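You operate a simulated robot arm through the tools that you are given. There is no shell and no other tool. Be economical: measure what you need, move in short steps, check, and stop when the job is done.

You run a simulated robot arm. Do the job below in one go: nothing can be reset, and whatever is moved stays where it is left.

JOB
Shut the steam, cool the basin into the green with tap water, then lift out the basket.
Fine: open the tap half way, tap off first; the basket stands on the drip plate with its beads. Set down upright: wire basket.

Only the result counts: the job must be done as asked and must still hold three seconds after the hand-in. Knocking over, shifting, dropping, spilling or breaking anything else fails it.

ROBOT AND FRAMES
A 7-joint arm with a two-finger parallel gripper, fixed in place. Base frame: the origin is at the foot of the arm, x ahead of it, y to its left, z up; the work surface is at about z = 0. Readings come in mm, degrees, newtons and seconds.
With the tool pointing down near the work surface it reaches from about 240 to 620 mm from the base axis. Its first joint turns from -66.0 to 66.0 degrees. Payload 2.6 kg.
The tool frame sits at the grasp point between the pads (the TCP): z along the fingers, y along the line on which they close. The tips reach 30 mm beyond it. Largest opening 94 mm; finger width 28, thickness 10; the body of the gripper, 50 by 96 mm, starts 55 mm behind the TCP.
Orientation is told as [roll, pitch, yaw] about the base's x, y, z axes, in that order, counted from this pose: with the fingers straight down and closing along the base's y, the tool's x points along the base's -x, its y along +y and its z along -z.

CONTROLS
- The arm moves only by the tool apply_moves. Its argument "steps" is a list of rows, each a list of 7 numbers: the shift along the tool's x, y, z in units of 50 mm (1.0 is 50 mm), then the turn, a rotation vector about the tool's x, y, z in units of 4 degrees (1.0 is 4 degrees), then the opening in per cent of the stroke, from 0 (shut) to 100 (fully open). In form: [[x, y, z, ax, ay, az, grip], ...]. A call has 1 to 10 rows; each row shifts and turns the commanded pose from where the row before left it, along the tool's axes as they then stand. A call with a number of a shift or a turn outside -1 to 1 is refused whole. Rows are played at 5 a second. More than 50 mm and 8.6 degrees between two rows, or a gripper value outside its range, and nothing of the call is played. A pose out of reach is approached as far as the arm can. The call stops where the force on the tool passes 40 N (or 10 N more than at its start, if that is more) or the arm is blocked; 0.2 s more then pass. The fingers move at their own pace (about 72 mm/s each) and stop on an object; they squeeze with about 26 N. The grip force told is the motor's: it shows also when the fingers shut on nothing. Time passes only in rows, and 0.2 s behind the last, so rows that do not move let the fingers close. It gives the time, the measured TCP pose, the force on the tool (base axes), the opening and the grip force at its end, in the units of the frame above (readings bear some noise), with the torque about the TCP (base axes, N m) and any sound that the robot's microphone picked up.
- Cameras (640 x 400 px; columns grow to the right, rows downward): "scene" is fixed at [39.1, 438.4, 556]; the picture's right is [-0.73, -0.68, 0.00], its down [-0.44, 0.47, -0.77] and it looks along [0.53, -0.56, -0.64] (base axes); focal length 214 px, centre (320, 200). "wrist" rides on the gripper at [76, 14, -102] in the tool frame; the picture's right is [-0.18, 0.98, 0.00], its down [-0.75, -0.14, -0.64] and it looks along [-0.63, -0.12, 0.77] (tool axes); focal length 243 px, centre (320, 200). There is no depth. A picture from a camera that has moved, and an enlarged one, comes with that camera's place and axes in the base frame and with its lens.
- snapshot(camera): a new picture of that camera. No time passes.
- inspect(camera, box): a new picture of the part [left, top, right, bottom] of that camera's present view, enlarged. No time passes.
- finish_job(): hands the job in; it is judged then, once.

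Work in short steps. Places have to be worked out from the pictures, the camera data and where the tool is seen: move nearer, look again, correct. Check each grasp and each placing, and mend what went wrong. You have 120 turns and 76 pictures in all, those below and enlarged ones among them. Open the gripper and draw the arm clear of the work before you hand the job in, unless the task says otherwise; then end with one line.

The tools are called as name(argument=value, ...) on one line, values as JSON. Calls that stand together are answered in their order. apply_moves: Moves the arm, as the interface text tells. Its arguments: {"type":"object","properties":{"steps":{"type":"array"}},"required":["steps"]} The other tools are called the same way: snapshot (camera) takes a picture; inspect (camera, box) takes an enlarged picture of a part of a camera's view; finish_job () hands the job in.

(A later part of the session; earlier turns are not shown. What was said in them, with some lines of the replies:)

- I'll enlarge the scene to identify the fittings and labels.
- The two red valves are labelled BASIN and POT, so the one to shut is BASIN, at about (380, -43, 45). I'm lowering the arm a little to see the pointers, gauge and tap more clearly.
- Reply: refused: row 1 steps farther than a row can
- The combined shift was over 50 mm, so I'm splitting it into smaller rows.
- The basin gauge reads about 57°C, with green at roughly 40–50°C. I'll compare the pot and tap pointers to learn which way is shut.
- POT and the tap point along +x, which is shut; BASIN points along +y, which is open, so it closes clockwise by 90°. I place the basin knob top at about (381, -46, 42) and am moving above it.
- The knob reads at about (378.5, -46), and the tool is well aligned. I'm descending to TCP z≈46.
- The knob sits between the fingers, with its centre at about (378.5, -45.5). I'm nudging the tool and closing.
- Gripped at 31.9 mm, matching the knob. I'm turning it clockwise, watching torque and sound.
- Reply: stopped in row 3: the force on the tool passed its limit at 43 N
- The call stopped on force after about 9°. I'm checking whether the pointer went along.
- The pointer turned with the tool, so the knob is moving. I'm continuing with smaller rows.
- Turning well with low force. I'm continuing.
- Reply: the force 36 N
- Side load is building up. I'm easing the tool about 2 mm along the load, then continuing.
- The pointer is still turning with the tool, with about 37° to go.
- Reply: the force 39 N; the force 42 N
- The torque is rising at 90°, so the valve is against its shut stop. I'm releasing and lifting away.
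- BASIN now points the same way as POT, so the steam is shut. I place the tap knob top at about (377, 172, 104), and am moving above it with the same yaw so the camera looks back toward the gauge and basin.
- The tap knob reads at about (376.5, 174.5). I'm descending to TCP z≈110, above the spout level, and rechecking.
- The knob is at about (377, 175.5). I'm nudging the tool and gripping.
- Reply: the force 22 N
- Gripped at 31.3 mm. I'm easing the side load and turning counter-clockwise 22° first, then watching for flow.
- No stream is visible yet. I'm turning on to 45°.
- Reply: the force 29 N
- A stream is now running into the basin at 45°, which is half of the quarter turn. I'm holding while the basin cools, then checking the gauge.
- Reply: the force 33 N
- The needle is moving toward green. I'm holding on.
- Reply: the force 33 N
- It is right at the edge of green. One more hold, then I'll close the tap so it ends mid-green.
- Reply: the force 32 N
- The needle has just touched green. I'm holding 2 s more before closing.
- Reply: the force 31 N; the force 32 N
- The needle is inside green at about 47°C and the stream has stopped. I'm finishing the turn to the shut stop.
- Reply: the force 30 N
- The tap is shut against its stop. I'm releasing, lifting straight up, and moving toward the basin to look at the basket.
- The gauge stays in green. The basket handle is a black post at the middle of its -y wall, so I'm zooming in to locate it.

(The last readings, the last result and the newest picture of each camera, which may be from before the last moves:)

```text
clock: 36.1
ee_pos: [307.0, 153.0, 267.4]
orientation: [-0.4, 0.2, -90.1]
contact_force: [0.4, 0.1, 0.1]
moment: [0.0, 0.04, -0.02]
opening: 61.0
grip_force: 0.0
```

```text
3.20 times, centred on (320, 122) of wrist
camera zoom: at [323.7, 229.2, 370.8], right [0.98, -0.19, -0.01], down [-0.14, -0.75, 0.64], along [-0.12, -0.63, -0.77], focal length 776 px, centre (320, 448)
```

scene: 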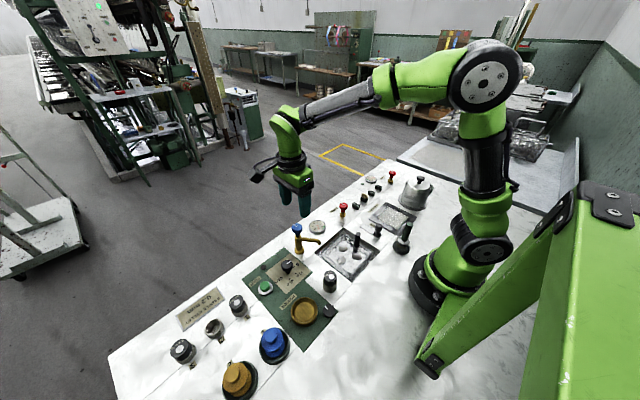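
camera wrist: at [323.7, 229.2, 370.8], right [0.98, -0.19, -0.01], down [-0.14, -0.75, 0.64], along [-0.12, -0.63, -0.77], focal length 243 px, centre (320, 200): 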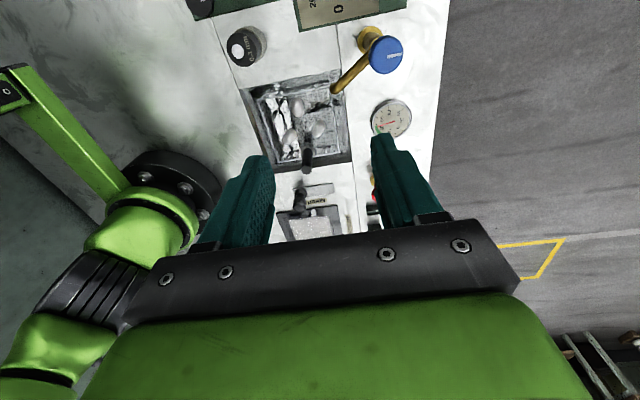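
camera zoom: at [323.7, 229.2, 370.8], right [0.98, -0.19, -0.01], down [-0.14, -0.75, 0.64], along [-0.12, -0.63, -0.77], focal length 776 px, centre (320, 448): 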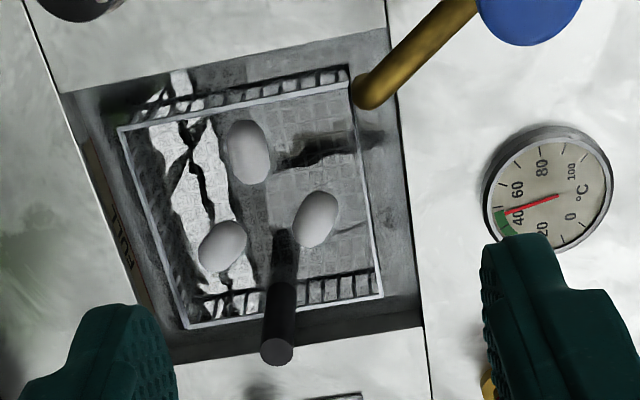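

I estimate the handle top at (263, 26, 42), the basket rim centred on (262, 73) at about 112×116 mm, and the drip plate centred at about (231, -149). Closing along y will resist the tilt best, so I'm turning the wrist back to yaw 0.

apply_moves(steps=[[0, 0, 0, 0, 0, -1, 60], [0, 0, 0, 0, 0, -1, 60], [0, 0, 0, 0, 0, -1, 60], [0, 0, 0, 0, 0, -1, 60], [0, 0, 0, 0, 0, -1, 60], [0, 0, 0, 0, 0, -1, 60], [0, 0, 0, 0, 0, -1, 60], [0, 0, 0, 0, 0, -1, 60], [0, 0, 0, 0, 0, -1, 60], [0, 0, 0, 0, 0, -1, 60]])

apply_moves(steps=[[0, 0, 0, 0, 0, -1, 40], [0, 0, 0, 0, 0, -1, 40], [0, 0, 0, 0, 0, -1, 40], [0, 0, 0, 0, 0, -1, 40], [0, 0, 0, 0, 0, -1, 40], [0, 0, 0, 0, 0, -1, 40], [0, 0, 0, 0, 0, -1, 40], [0, 0, 0, 0, 0, -1, 40], [0, 0, 0, 0, 0, -1, 40], [0, 0, 0, 0, 0, -1, 40]])

apply_moves(steps=[[0, 0, 0, 0, 0, -1, 35], [0, 0, 0, 0, 0, -1, 35], [0, 0, 0, 0, 0, -0.5, 35], [0, -0.8, 0, 0, 0, 0, 35], [0, -0.8, 0, 0, 0, 0, 35], [0.5, -0.8, 0, 0, 0, 0, 35], [0.4, -0.15, 0.5, 0, 0, 0, 35], [0, 0, 0.6, 0, 0, 0, 35], [0, 0, 0.6, 0, 0, 0, 35], [0, 0, 0, 0, 0, 0, 35]])

snapshot(camera="wrist")

inspect(camera="scene", box=[280, 180, 440, 280])

```text
clock: 38.3
ee_pos: [306.6, 151.1, 268.1]
orientation: [-0.3, 0.3, -50.0]
contact_force: [0.7, -0.1, 0.8]
moment: [0.0, -0.01, 0.0]
opening: 56.5
grip_force: 0.1
```

```text
clock: 40.5
ee_pos: [306.9, 149.9, 268.0]
orientation: [-0.1, 0.5, -10.0]
contact_force: [-0.3, 0.0, -0.2]
moment: [-0.02, 0.0, 0.02]
opening: 37.6
grip_force: 0.0
```

```text
clock: 42.7
ee_pos: [262.9, 22.9, 182.6]
orientation: [0.1, 0.4, -0.2]
contact_force: [-0.4, -0.2, -0.1]
moment: [0.01, 0.01, 0.0]
opening: 32.9
grip_force: 0.1
```

```text
34 pictures are left
camera wrist: at [187.5, 38.5, 287.1], right [0.19, 0.98, 0.0], down [0.76, -0.14, 0.64], along [0.63, -0.12, -0.77], focal length 243 px, centre (320, 200)
```

wrist: 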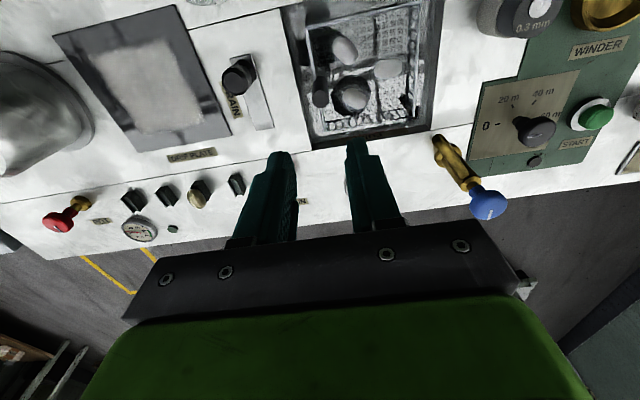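

```text
4.00 times, centred on (360, 230) of scene
camera zoom: at [39.1, 438.4, 556.0], right [-0.73, -0.68, 0.0], down [-0.44, 0.47, -0.77], along [0.53, -0.56, -0.64], focal length 858 px, centre (160, 80)
```

zoom: 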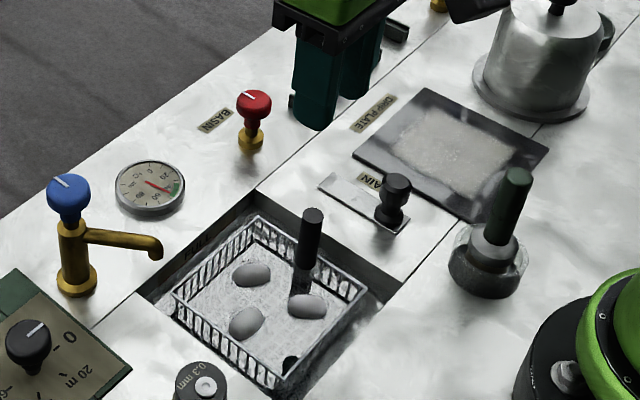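

Handle top reads about (262, 25). I'm descending partway and checking the alignment.

apply_moves(steps=[[0.02, 0.05, 0.8, 0, 0, 0, 38], [0, 0, 0.8, 0, 0, 0, 38], [0, 0, 0, 0, 0, 0, 38]])

inspect(camera="wrist", box=[200, 60, 440, 210])

inspect(camera="scene", box=[300, 180, 412, 250])

```text
clock: 43.5
ee_pos: [260.5, 27.3, 102.3]
orientation: [0.0, 0.3, -0.2]
contact_force: [-0.4, -0.6, 1.0]
moment: [0.0, 0.02, 0.03]
opening: 35.6
grip_force: 0.0
```

```text
2.67 times, centred on (320, 135) of wrist
camera zoom: at [187.0, 41.3, 206.0], right [0.19, 0.98, 0.0], down [0.76, -0.14, 0.64], along [0.63, -0.12, -0.77], focal length 647 px, centre (320, 373)
```

zoom: 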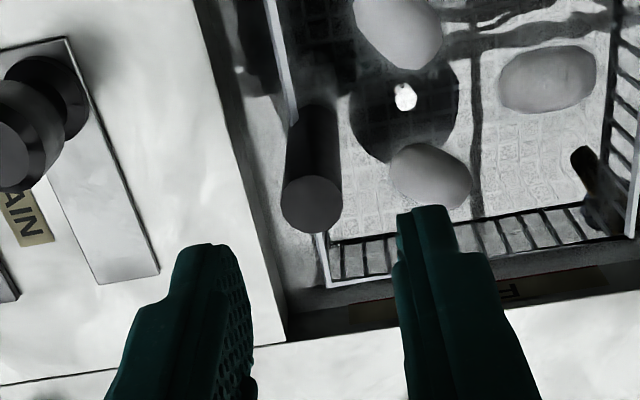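

```text
5.71 times, centred on (356, 215) of scene
camera zoom: at [39.1, 438.4, 556.0], right [-0.73, -0.68, 0.0], down [-0.44, 0.47, -0.77], along [0.53, -0.56, -0.64], focal length 1226 px, centre (114, 114)
```

zoom: 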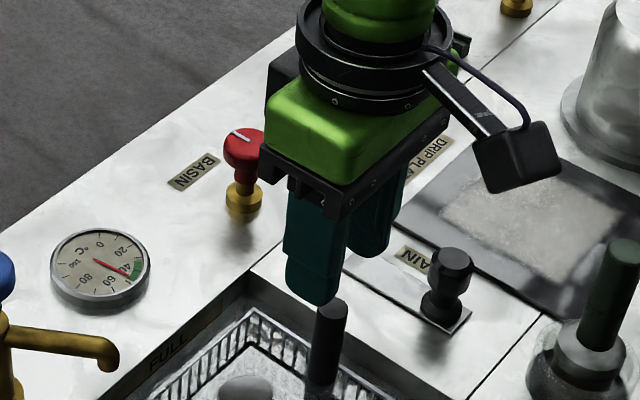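

The handle is at about (262.5, 24.5). I'm centring on it and descending to TCP z≈34, which keeps the tips just above deck level.

apply_moves(steps=[[-0.03, -0.056, 0.3, 0, 0, 0, 34], [0, 0, 0.5, 0, 0, 0, 34], [0, 0, 0.55, 0, 0, 0, 34], [0, 0, 0, 0, 0, 0, 34]])

inspect(camera="wrist", box=[200, 80, 440, 230])

```text
clock: 44.5
ee_pos: [260.9, 23.0, 34.3]
orientation: [0.1, 0.4, 0.0]
contact_force: [0.1, 0.1, -0.3]
moment: [0.01, 0.02, -0.06]
opening: 32.1
grip_force: 0.1
```

```text
2.67 times, centred on (320, 155) of wrist
camera zoom: at [186.8, 38.3, 138.4], right [0.19, 0.98, 0.0], down [0.76, -0.14, 0.64], along [0.63, -0.12, -0.77], focal length 647 px, centre (320, 320)
```

zoom: 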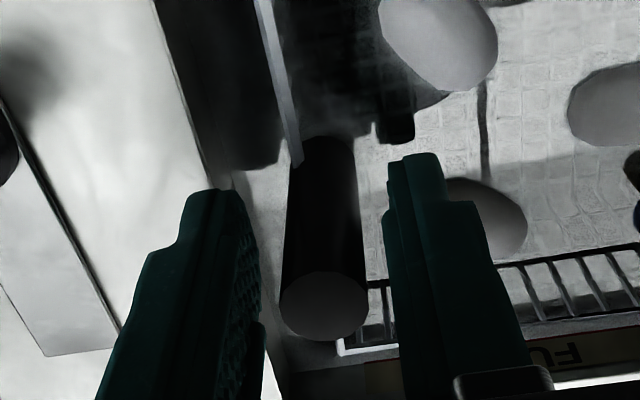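

The handle is centred between the fingers. I'm closing.

apply_moves(steps=[[-0.02, 0.02, 0, 0, 0, 0, 34], [0, 0, 0, 0, 0, 0, 5], [0, 0, 0, 0, 0, 0, 0], [0, 0, 0, 0, 0, 0, 0]])

```text
clock: 45.5
ee_pos: [261.9, 24.9, 34.8]
orientation: [0.1, 0.4, -0.1]
contact_force: [0.0, 0.3, -0.2]
moment: [-0.05, -0.02, 0.03]
opening: 16.1
grip_force: 25.7
```

Gripped at 16.1 mm with almost no side load. I'm lifting gently and checking tilt.

apply_moves(steps=[[0, 0, -0.15, 0, 0, 0, 0], [0, 0, -0.2, 0, 0, 0, 0], [0, 0, -0.25, 0, 0, 0, 0], [0, 0, -0.25, 0, 0, 0, 0], [0, 0, -0.25, 0, 0, 0, 0], [0, 0, 0, 0, 0, 0, 0]])

inspect(camera="scene", box=[280, 180, 440, 280])

```text
clock: 46.9
ee_pos: [263.2, 23.4, 90.5]
orientation: [0.2, 0.3, 0.0]
contact_force: [0.3, 0.1, -1.5]
moment: [-0.01, -0.01, -0.01]
opening: 16.3
grip_force: 25.8
```

```text
4.00 times, centred on (360, 230) of scene
camera zoom: at [39.1, 438.4, 556.0], right [-0.73, -0.68, 0.0], down [-0.44, 0.47, -0.77], along [0.53, -0.56, -0.64], focal length 858 px, centre (160, 80)
```

zoom: 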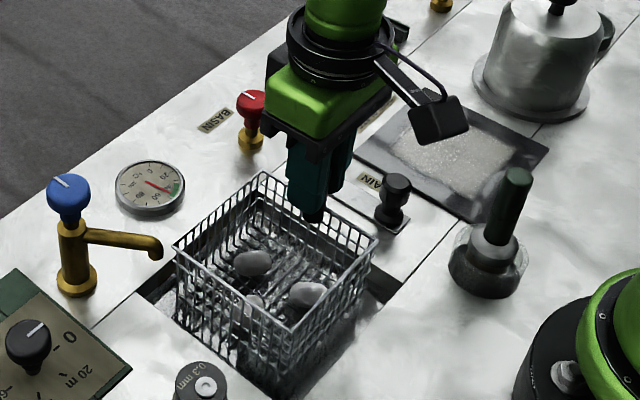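

The basket hangs level. Its +x/+y corner is near the spout, so I'm shifting it slightly away (-x, -y) and then lifting further.

apply_moves(steps=[[0.1, -0.05, 0, 0, 0, 0, 0], [0.1, -0.05, 0, 0, 0, 0, 0], [0, 0, -0.25, 0, 0, 0, 0], [0, 0, -0.3, 0, 0, 0, 0], [0, 0, 0, 0, 0, 0, 0]])

inspect(camera="scene", box=[280, 180, 440, 280])

```text
clock: 48.1
ee_pos: [253.1, 19.5, 118.0]
orientation: [0.1, 0.4, 0.0]
contact_force: [0.7, -0.2, -1.9]
moment: [-0.06, -0.03, -0.03]
opening: 16.2
grip_force: 26.2
```

```text
4.00 times, centred on (360, 230) of scene
camera zoom: at [39.1, 438.4, 556.0], right [-0.73, -0.68, 0.0], down [-0.44, 0.47, -0.77], along [0.53, -0.56, -0.64], focal length 858 px, centre (160, 80)
```

zoom: 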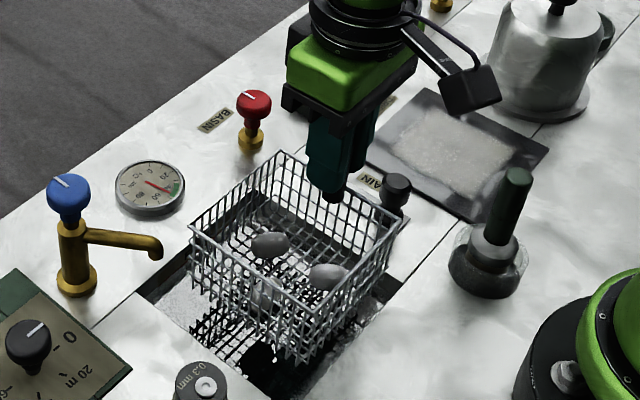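

Clear of the spout. I'm lifting to travel height and pausing a moment over the basin to let it drip.

apply_moves(steps=[[0, 0, -0.3, 0, 0, 0, 0], [0, 0, -0.4, 0, 0, 0, 0], [0, 0, -0.4, 0, 0, 0, 0], [0, 0, -0.4, 0, 0, 0, 0], [0, 0, -0.3, 0, 0, 0, 0], [0, 0, 0, 0, 0, 0, 0], [0, 0, 0, 0, 0, 0, 0], [0, 0, 0, 0, 0, 0, 0], [0, 0, 0, 0, 0, 0, 0]])

snapshot(camera="wrist")

inspect(camera="scene", box=[300, 140, 460, 240])

```text
clock: 50.1
ee_pos: [252.0, 18.5, 209.7]
orientation: [0.1, 0.4, -0.2]
contact_force: [0.0, -0.4, -1.4]
moment: [-0.04, -0.01, 0.01]
opening: 16.4
grip_force: 26.5
```

```text
27 pictures are left
camera wrist: at [177.5, 32.5, 313.1], right [0.19, 0.98, 0.0], down [0.76, -0.14, 0.64], along [0.63, -0.12, -0.77], focal length 243 px, centre (320, 200)
```

wrist: 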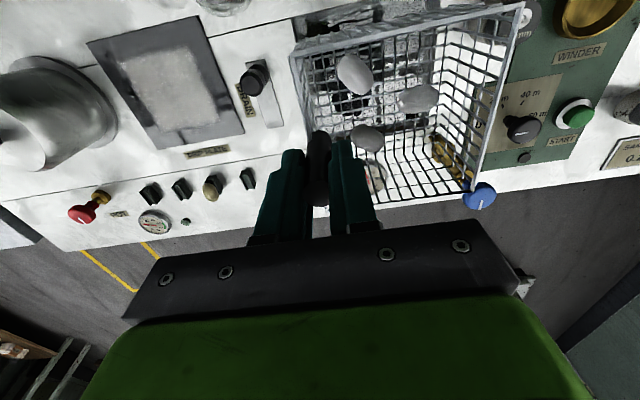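

```text
4.00 times, centred on (380, 190) of scene
camera zoom: at [39.1, 438.4, 556.0], right [-0.73, -0.68, 0.0], down [-0.44, 0.47, -0.77], along [0.53, -0.56, -0.64], focal length 858 px, centre (80, 240)
```

zoom: 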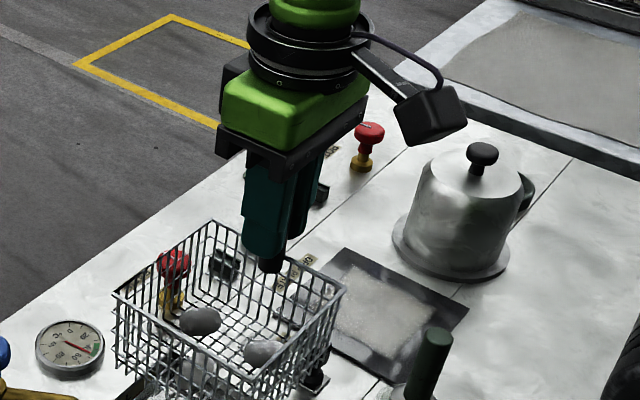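

The basket hangs level with its three beads inside. I'm zooming in to measure the drip plate more exactly.

inspect(camera="wrist", box=[60, 0, 316, 160])

inspect(camera="wrist", box=[280, 0, 536, 160])

```text
2.50 times, centred on (188, 80) of wrist
camera zoom: at [177.5, 32.5, 313.1], right [0.19, 0.98, 0.0], down [0.76, -0.14, 0.64], along [0.63, -0.12, -0.77], focal length 606 px, centre (650, 500)
```

zoom: 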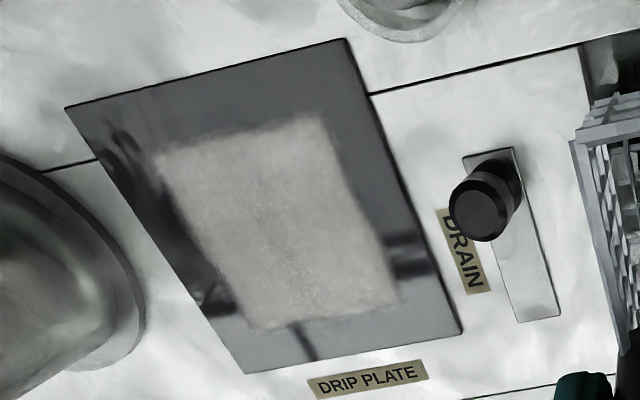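

```text
2.50 times, centred on (408, 80) of wrist
camera zoom: at [177.5, 32.5, 313.1], right [0.19, 0.98, 0.0], down [0.76, -0.14, 0.64], along [0.63, -0.12, -0.77], focal length 606 px, centre (100, 500)
```

zoom: 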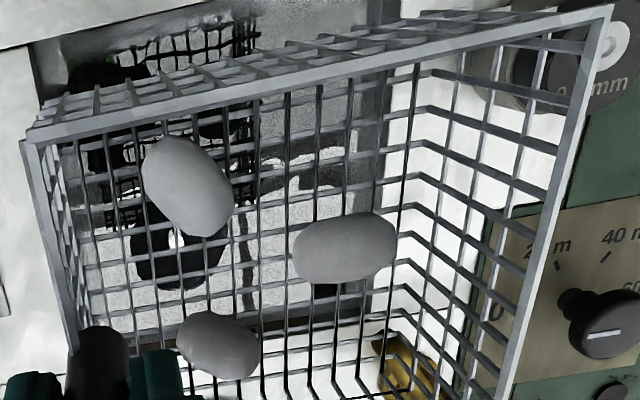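

The drip plate measures x 166–296 and y -224 to -93, centred at about (231, -156). The basket centre is about 52 mm to +y of the tool, so the target TCP is about (230, -207). I'm traversing at height.

apply_moves(steps=[[0, -0.3, 0, 0, 0, 0, 0], [0, -0.5, 0, 0, 0, 0, 0], [0, -0.6, 0, 0, 0, 0, 0], [0, -0.6, 0, 0, 0, 0, 0], [0, -0.6, 0, 0, 0, 0, 0], [0, -0.6, 0, 0, 0, 0, 0], [0, -0.6, 0, 0, 0, 0, 0], [0.1, -0.45, 0, 0, 0, 0, 0], [0.2, -0.25, 0, 0, 0, 0, 0], [0.15, 0, 0, 0, 0, 0, 0]])

snapshot(camera="wrist")

inspect(camera="scene", box=[320, 130, 480, 230])

```text
clock: 52.3
ee_pos: [231.2, -206.1, 208.5]
orientation: [0.1, 0.4, 0.0]
contact_force: [-0.5, -0.1, -0.9]
moment: [-0.05, -0.01, -0.03]
opening: 16.2
grip_force: 25.9
```

```text
23 pictures are left
camera wrist: at [155.3, -192.6, 312.1], right [0.18, 0.98, 0.0], down [0.76, -0.14, 0.64], along [0.63, -0.12, -0.77], focal length 243 px, centre (320, 200)
```

wrist: 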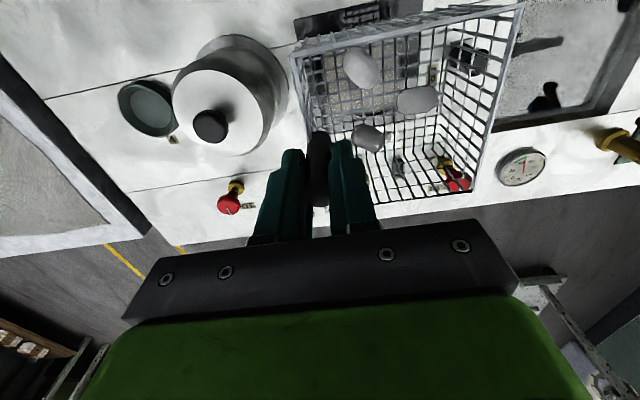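

```text
4.00 times, centred on (400, 180) of scene
camera zoom: at [39.1, 438.4, 556.0], right [-0.73, -0.68, 0.0], down [-0.44, 0.47, -0.77], along [0.53, -0.56, -0.64], focal length 858 px, centre (0, 280)
```

zoom: 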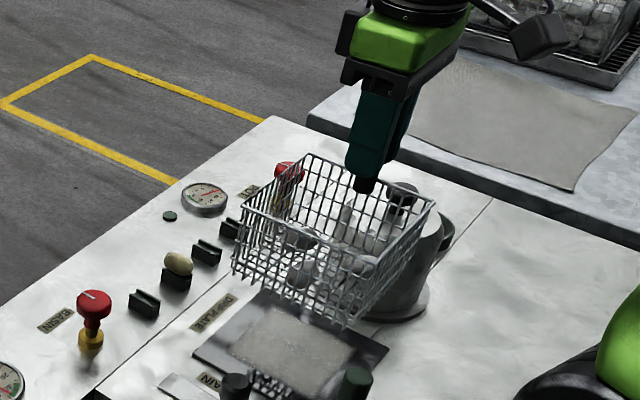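

The basket is above the plate, with its bottom about 111 mm below the TCP. I'm lowering to about 20 mm above the plate and checking alignment.

apply_moves(steps=[[0, 0, 0.3, 0, 0, 0, 0], [0, 0, 0.4, 0, 0, 0, 0], [0, 0, 0.4, 0, 0, 0, 0], [0, 0, 0.3, 0, 0, 0, 0], [0, 0, 0, 0, 0, 0, 0]])

inspect(camera="scene", box=[340, 160, 452, 230])

snapshot(camera="wrist")

```text
clock: 53.5
ee_pos: [229.6, -207.0, 137.3]
orientation: [0.1, 0.4, -0.1]
contact_force: [0.6, -0.3, -1.0]
moment: [-0.08, 0.02, -0.04]
opening: 16.3
grip_force: 26.8
```

```text
5.71 times, centred on (396, 195) of scene
camera zoom: at [39.1, 438.4, 556.0], right [-0.73, -0.68, 0.0], down [-0.44, 0.47, -0.77], along [0.53, -0.56, -0.64], focal length 1226 px, centre (-114, 229)
```

zoom: 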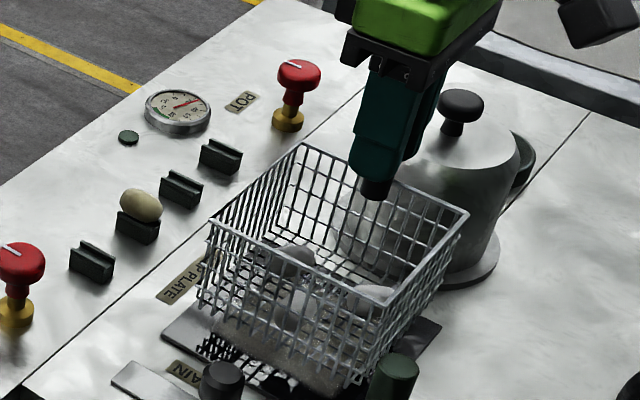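

```text
20 pictures are left
camera wrist: at [155.2, -193.2, 241.6], right [0.19, 0.98, 0.0], down [0.76, -0.14, 0.64], along [0.63, -0.12, -0.77], focal length 243 px, centre (320, 200)
```

wrist: 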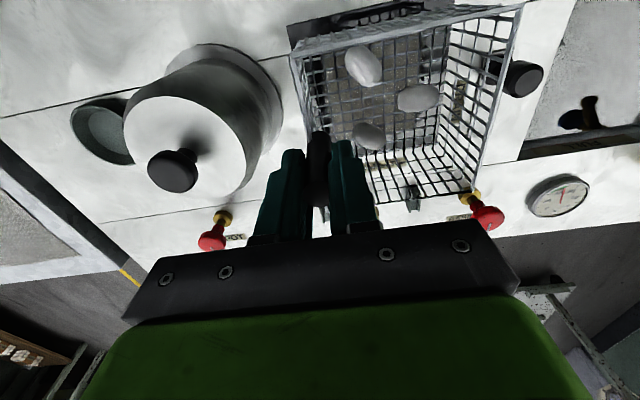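

Still clear of its neighbours. I'm lowering to a few mm above the plate for a final alignment check.

apply_moves(steps=[[0, 0, 0.16, 0, 0, 0, 0], [0, 0, 0.16, 0, 0, 0, 0], [0, 0, 0, 0, 0, 0, 0]])

inspect(camera="scene", box=[340, 170, 452, 240])

inspect(camera="wrist", box=[280, 0, 536, 160])

```text
clock: 54.3
ee_pos: [230.2, -207.0, 121.3]
orientation: [0.1, 0.4, -0.1]
contact_force: [0.2, -0.7, -2.2]
moment: [-0.07, -0.01, 0.03]
opening: 15.9
grip_force: 26.2
```

```text
5.71 times, centred on (396, 205) of scene
camera zoom: at [39.1, 438.4, 556.0], right [-0.73, -0.68, 0.0], down [-0.44, 0.47, -0.77], along [0.53, -0.56, -0.64], focal length 1226 px, centre (-114, 171)
```

zoom: 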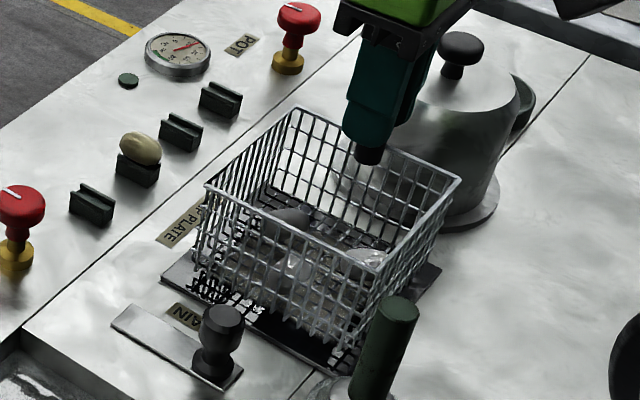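

```text
2.50 times, centred on (408, 80) of wrist
camera zoom: at [154.9, -192.6, 225.0], right [0.19, 0.98, 0.0], down [0.76, -0.14, 0.64], along [0.63, -0.12, -0.77], focal length 606 px, centre (100, 500)
```

zoom: 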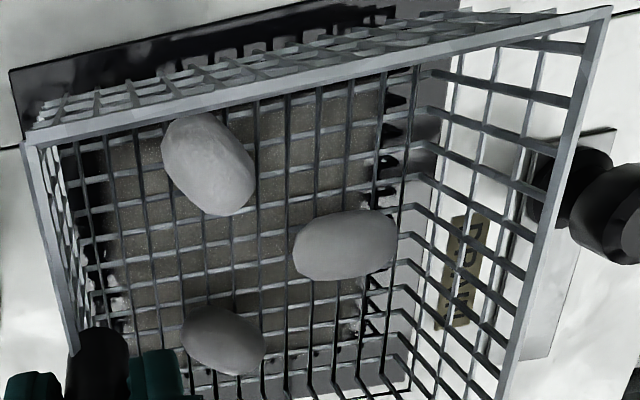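

The basket is well centred over the plate. I'm lowering in small steps until it touches.

apply_moves(steps=[[0, 0, 0.05, 0, 0, 0, 0], [0, 0, 0.04, 0, 0, 0, 0], [0, 0, 0, 0, 0, 0, 0]])

apply_moves(steps=[[0, 0, 0.03, 0, 0, 0, 0], [0, 0, 0, 0, 0, 0, 0]])

```text
clock: 55.1
ee_pos: [229.1, -206.6, 117.8]
orientation: [0.0, 0.5, -0.1]
contact_force: [0.3, -0.1, -2.3]
moment: [-0.04, -0.01, 0.04]
opening: 16.1
grip_force: 26.3
```

```text
clock: 55.7
ee_pos: [228.5, -205.5, 116.7]
orientation: [0.1, 0.3, 0.0]
contact_force: [0.3, 0.5, -1.2]
moment: [-0.07, 0.01, 0.02]
opening: 16.1
grip_force: 26.1
```

apply_moves(steps=[[0, 0, 0.03, 0, 0, 0, 0], [0, 0, 0, 0, 0, 0, 0]])

apply_moves(steps=[[0, 0, 0.03, 0, 0, 0, 0], [0, 0, 0, 0, 0, 0, 0]])

inspect(camera="scene", box=[360, 190, 440, 240])

```text
clock: 56.3
ee_pos: [229.3, -206.1, 114.6]
orientation: [0.1, 0.4, -0.1]
contact_force: [0.8, -0.5, -0.9]
moment: [-0.07, -0.02, -0.04]
opening: 16.3
grip_force: 26.0
```

```text
clock: 56.9
ee_pos: [228.1, -205.4, 114.5]
orientation: [0.0, 0.3, -0.1]
contact_force: [-2.9, 1.0, 12.2]
moment: [0.05, 0.51, 0.02]
opening: 16.3
grip_force: 26.3
```

```text
8.00 times, centred on (400, 215) of scene
camera zoom: at [39.1, 438.5, 556.0], right [-0.73, -0.68, 0.0], down [-0.44, 0.47, -0.77], along [0.53, -0.56, -0.64], focal length 1716 px, centre (-320, 80)
```

zoom: 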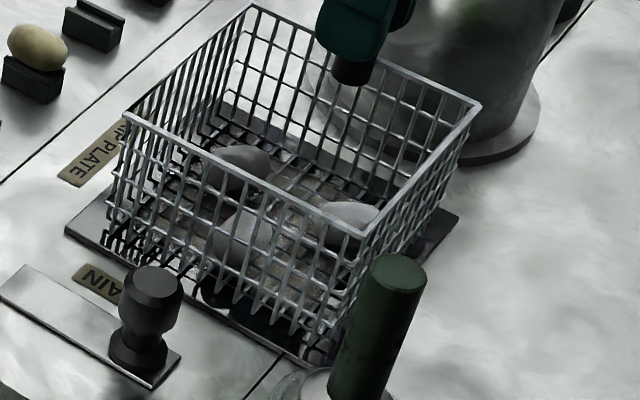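

Contact at +12 N: the basket is down on the plate. I'm easing the load off, then opening the fingers modestly because the pot is nearby.

apply_moves(steps=[[0, 0, -0.015, 0, 0, 0, 0], [0, 0, 0, 0, 0, 0, 20], [0, 0, 0, 0, 0, 0, 32], [0, 0, 0, 0, 0, 0, 36], [0, 0, 0, 0, 0, 0, 36]])

inspect(camera="wrist", box=[200, 80, 440, 230])

```text
clock: 58.1
ee_pos: [228.4, -205.8, 114.7]
orientation: [0.1, 0.3, -0.1]
contact_force: [0.2, -0.2, 0.5]
moment: [-0.01, 0.02, 0.0]
opening: 34.0
grip_force: 0.0
```

```text
2.67 times, centred on (320, 155) of wrist
camera zoom: at [154.4, -191.2, 218.7], right [0.19, 0.98, 0.0], down [0.76, -0.14, 0.64], along [0.63, -0.12, -0.77], focal length 647 px, centre (320, 320)
```

zoom: 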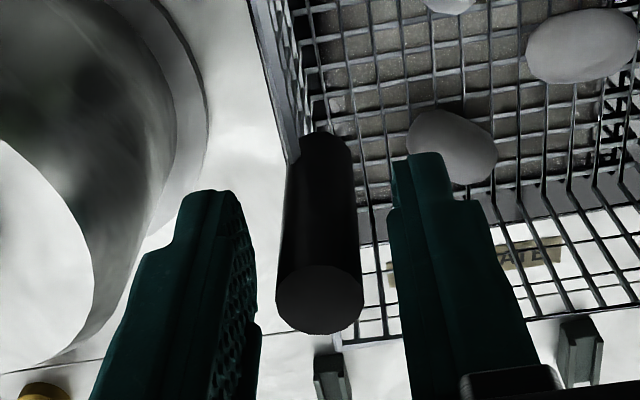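

The fingers are free of the handle on both sides. I'm raising straight up and checking everything.

apply_moves(steps=[[0, 0, -0.3, 0, 0, 0, 36], [0, 0, -0.6, 0, 0, 0, 36], [0, 0, -0.8, 0, 0, 0, 36], [0, 0, -0.8, 0, 0, 0, 36], [-0.5, 0.5, -0.5, 0, 0, 0, 60], [-0.7, 0.6, 0, 0, 0, 0, 60], [-0.7, 0.6, 0, 0, 0, 0, 100], [-0.7, 0.6, 0, 0, 0, 0, 100], [0, 0, 0, 0, 0, 0, 100]])

inspect(camera="scene", box=[280, 160, 440, 260])

inspect(camera="scene", box=[280, 200, 360, 250])

```text
clock: 60.1
ee_pos: [361.5, -91.6, 261.6]
orientation: [0.1, 0.4, -0.1]
contact_force: [-0.2, -0.1, 1.1]
moment: [-0.03, -0.03, 0.03]
opening: 94.2
grip_force: 0.1
```

```text
4.00 times, centred on (360, 210) of scene
camera zoom: at [39.1, 438.4, 556.0], right [-0.73, -0.68, 0.0], down [-0.44, 0.47, -0.77], along [0.53, -0.56, -0.64], focal length 858 px, centre (160, 160)
```

zoom: 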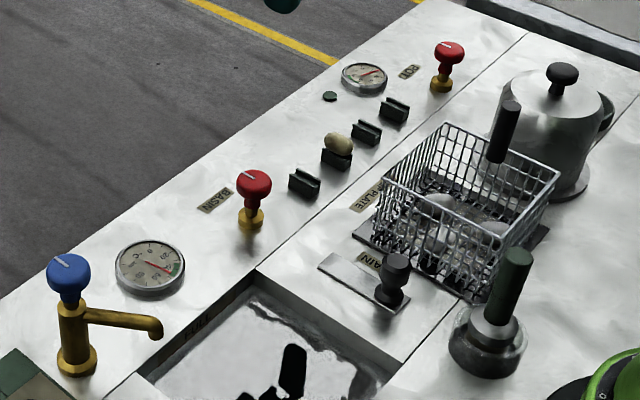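

```text
8.00 times, centred on (320, 225) of scene
camera zoom: at [39.1, 438.4, 556.0], right [-0.73, -0.68, 0.0], down [-0.44, 0.47, -0.77], along [0.53, -0.56, -0.64], focal length 1716 px, centre (320, 0)
```

zoom: 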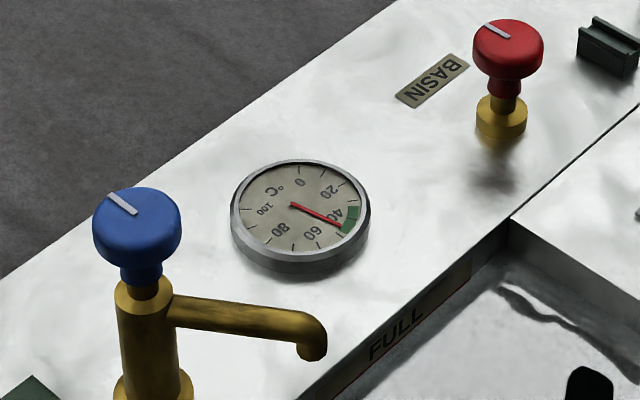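

The basket stands upright on the plate with its beads inside, and the tap and steam are shut. I'm confirming the gauge from another angle.

snapshot(camera="wrist")

```text
13 pictures are left
camera wrist: at [286.8, -76.8, 365.4], right [0.19, 0.98, 0.0], down [0.76, -0.14, 0.64], along [0.63, -0.12, -0.77], focal length 243 px, centre (320, 200)
```

wrist: 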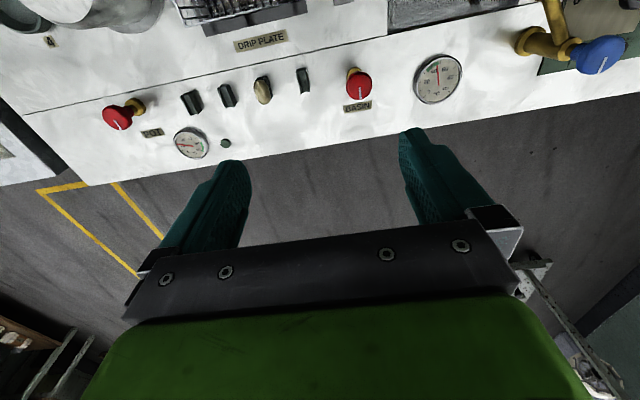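

inspect(camera="wrist", box=[400, 50, 480, 100])

inspect(camera="scene", box=[360, 180, 440, 230])

```text
8.00 times, centred on (440, 75) of wrist
camera zoom: at [286.8, -76.8, 365.4], right [0.19, 0.98, 0.0], down [0.76, -0.14, 0.64], along [0.63, -0.12, -0.77], focal length 1941 px, centre (-640, 1200)
```

zoom: 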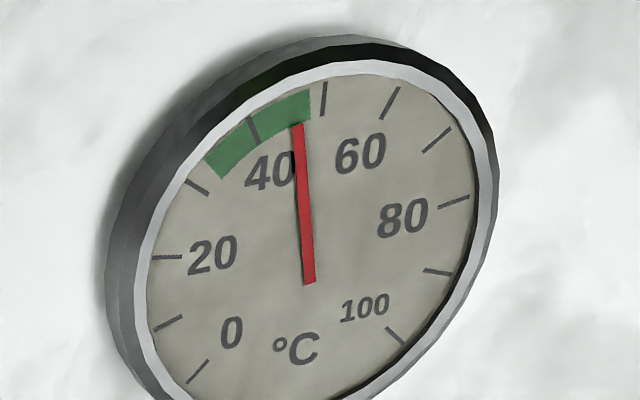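

```text
8.00 times, centred on (400, 205) of scene
camera zoom: at [39.1, 438.4, 556.0], right [-0.73, -0.68, 0.0], down [-0.44, 0.47, -0.77], along [0.53, -0.56, -0.64], focal length 1716 px, centre (-320, 160)
```

zoom: 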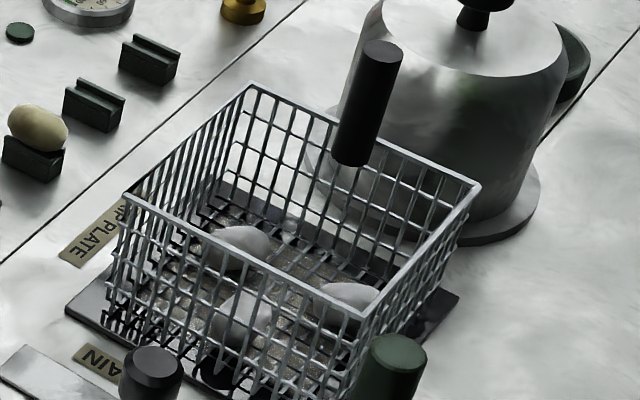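

The needle is inside green at about 46°C, near the warm edge. I'm waiting a few seconds to confirm it isn't drifting out.

apply_moves(steps=[[0, 0, 0, 0, 0, 0, 100], [0, 0, 0, 0, 0, 0, 100], [0, 0, 0, 0, 0, 0, 100], [0, 0, 0, 0, 0, 0, 100], [0, 0, 0, 0, 0, 0, 100], [0, 0, 0, 0, 0, 0, 100], [0, 0, 0, 0, 0, 0, 100], [0, 0, 0, 0, 0, 0, 100], [0, 0, 0, 0, 0, 0, 100], [0, 0, 0, 0, 0, 0, 100]])

apply_moves(steps=[[0, 0, 0, 0, 0, 0, 100], [0, 0, 0, 0, 0, 0, 100], [0, 0, 0, 0, 0, 0, 100], [0, 0, 0, 0, 0, 0, 100], [0, 0, 0, 0, 0, 0, 100], [0, 0, 0, 0, 0, 0, 100], [0, 0, 0, 0, 0, 0, 100], [0, 0, 0, 0, 0, 0, 100], [0, 0, 0, 0, 0, 0, 100], [0, 0, 0, 0, 0, 0, 100]])

inspect(camera="wrist", box=[400, 50, 480, 100])

```text
clock: 62.3
ee_pos: [361.5, -91.1, 261.6]
orientation: [0.1, 0.4, 0.0]
contact_force: [-0.4, -0.1, 0.6]
moment: [0.0, 0.0, -0.03]
opening: 93.9
grip_force: 0.0
```

```text
clock: 64.5
ee_pos: [361.0, -92.7, 261.5]
orientation: [0.1, 0.4, -0.3]
contact_force: [-0.6, 0.1, -0.4]
moment: [0.03, 0.03, 0.02]
opening: 93.8
grip_force: 0.0
```

```text
8.00 times, centred on (440, 75) of wrist
camera zoom: at [286.5, -77.3, 365.4], right [0.19, 0.98, 0.0], down [0.76, -0.14, 0.64], along [0.63, -0.12, -0.77], focal length 1941 px, centre (-640, 1200)
```

zoom: 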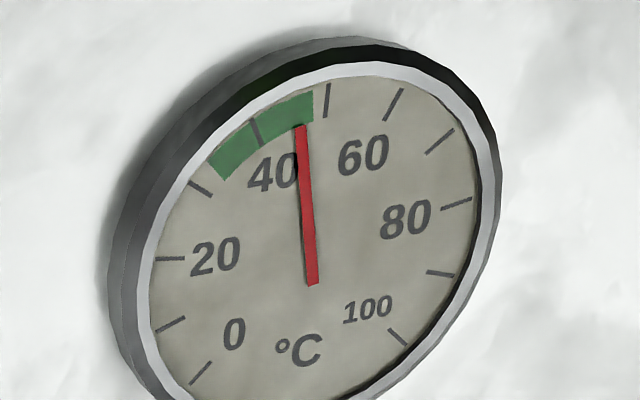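

The needle is steady inside green, the valves are shut, the basket is standing, and the arm is clear. I'm handing the job in.

finish_job()

```text
The job is handed in.
```

The basin steam is shut, tap water at half open cooled the basin to about 46 °C (in the green, near its warm edge), the tap was closed before the lift, and the basket stands upright on the drip plate with its three beads.
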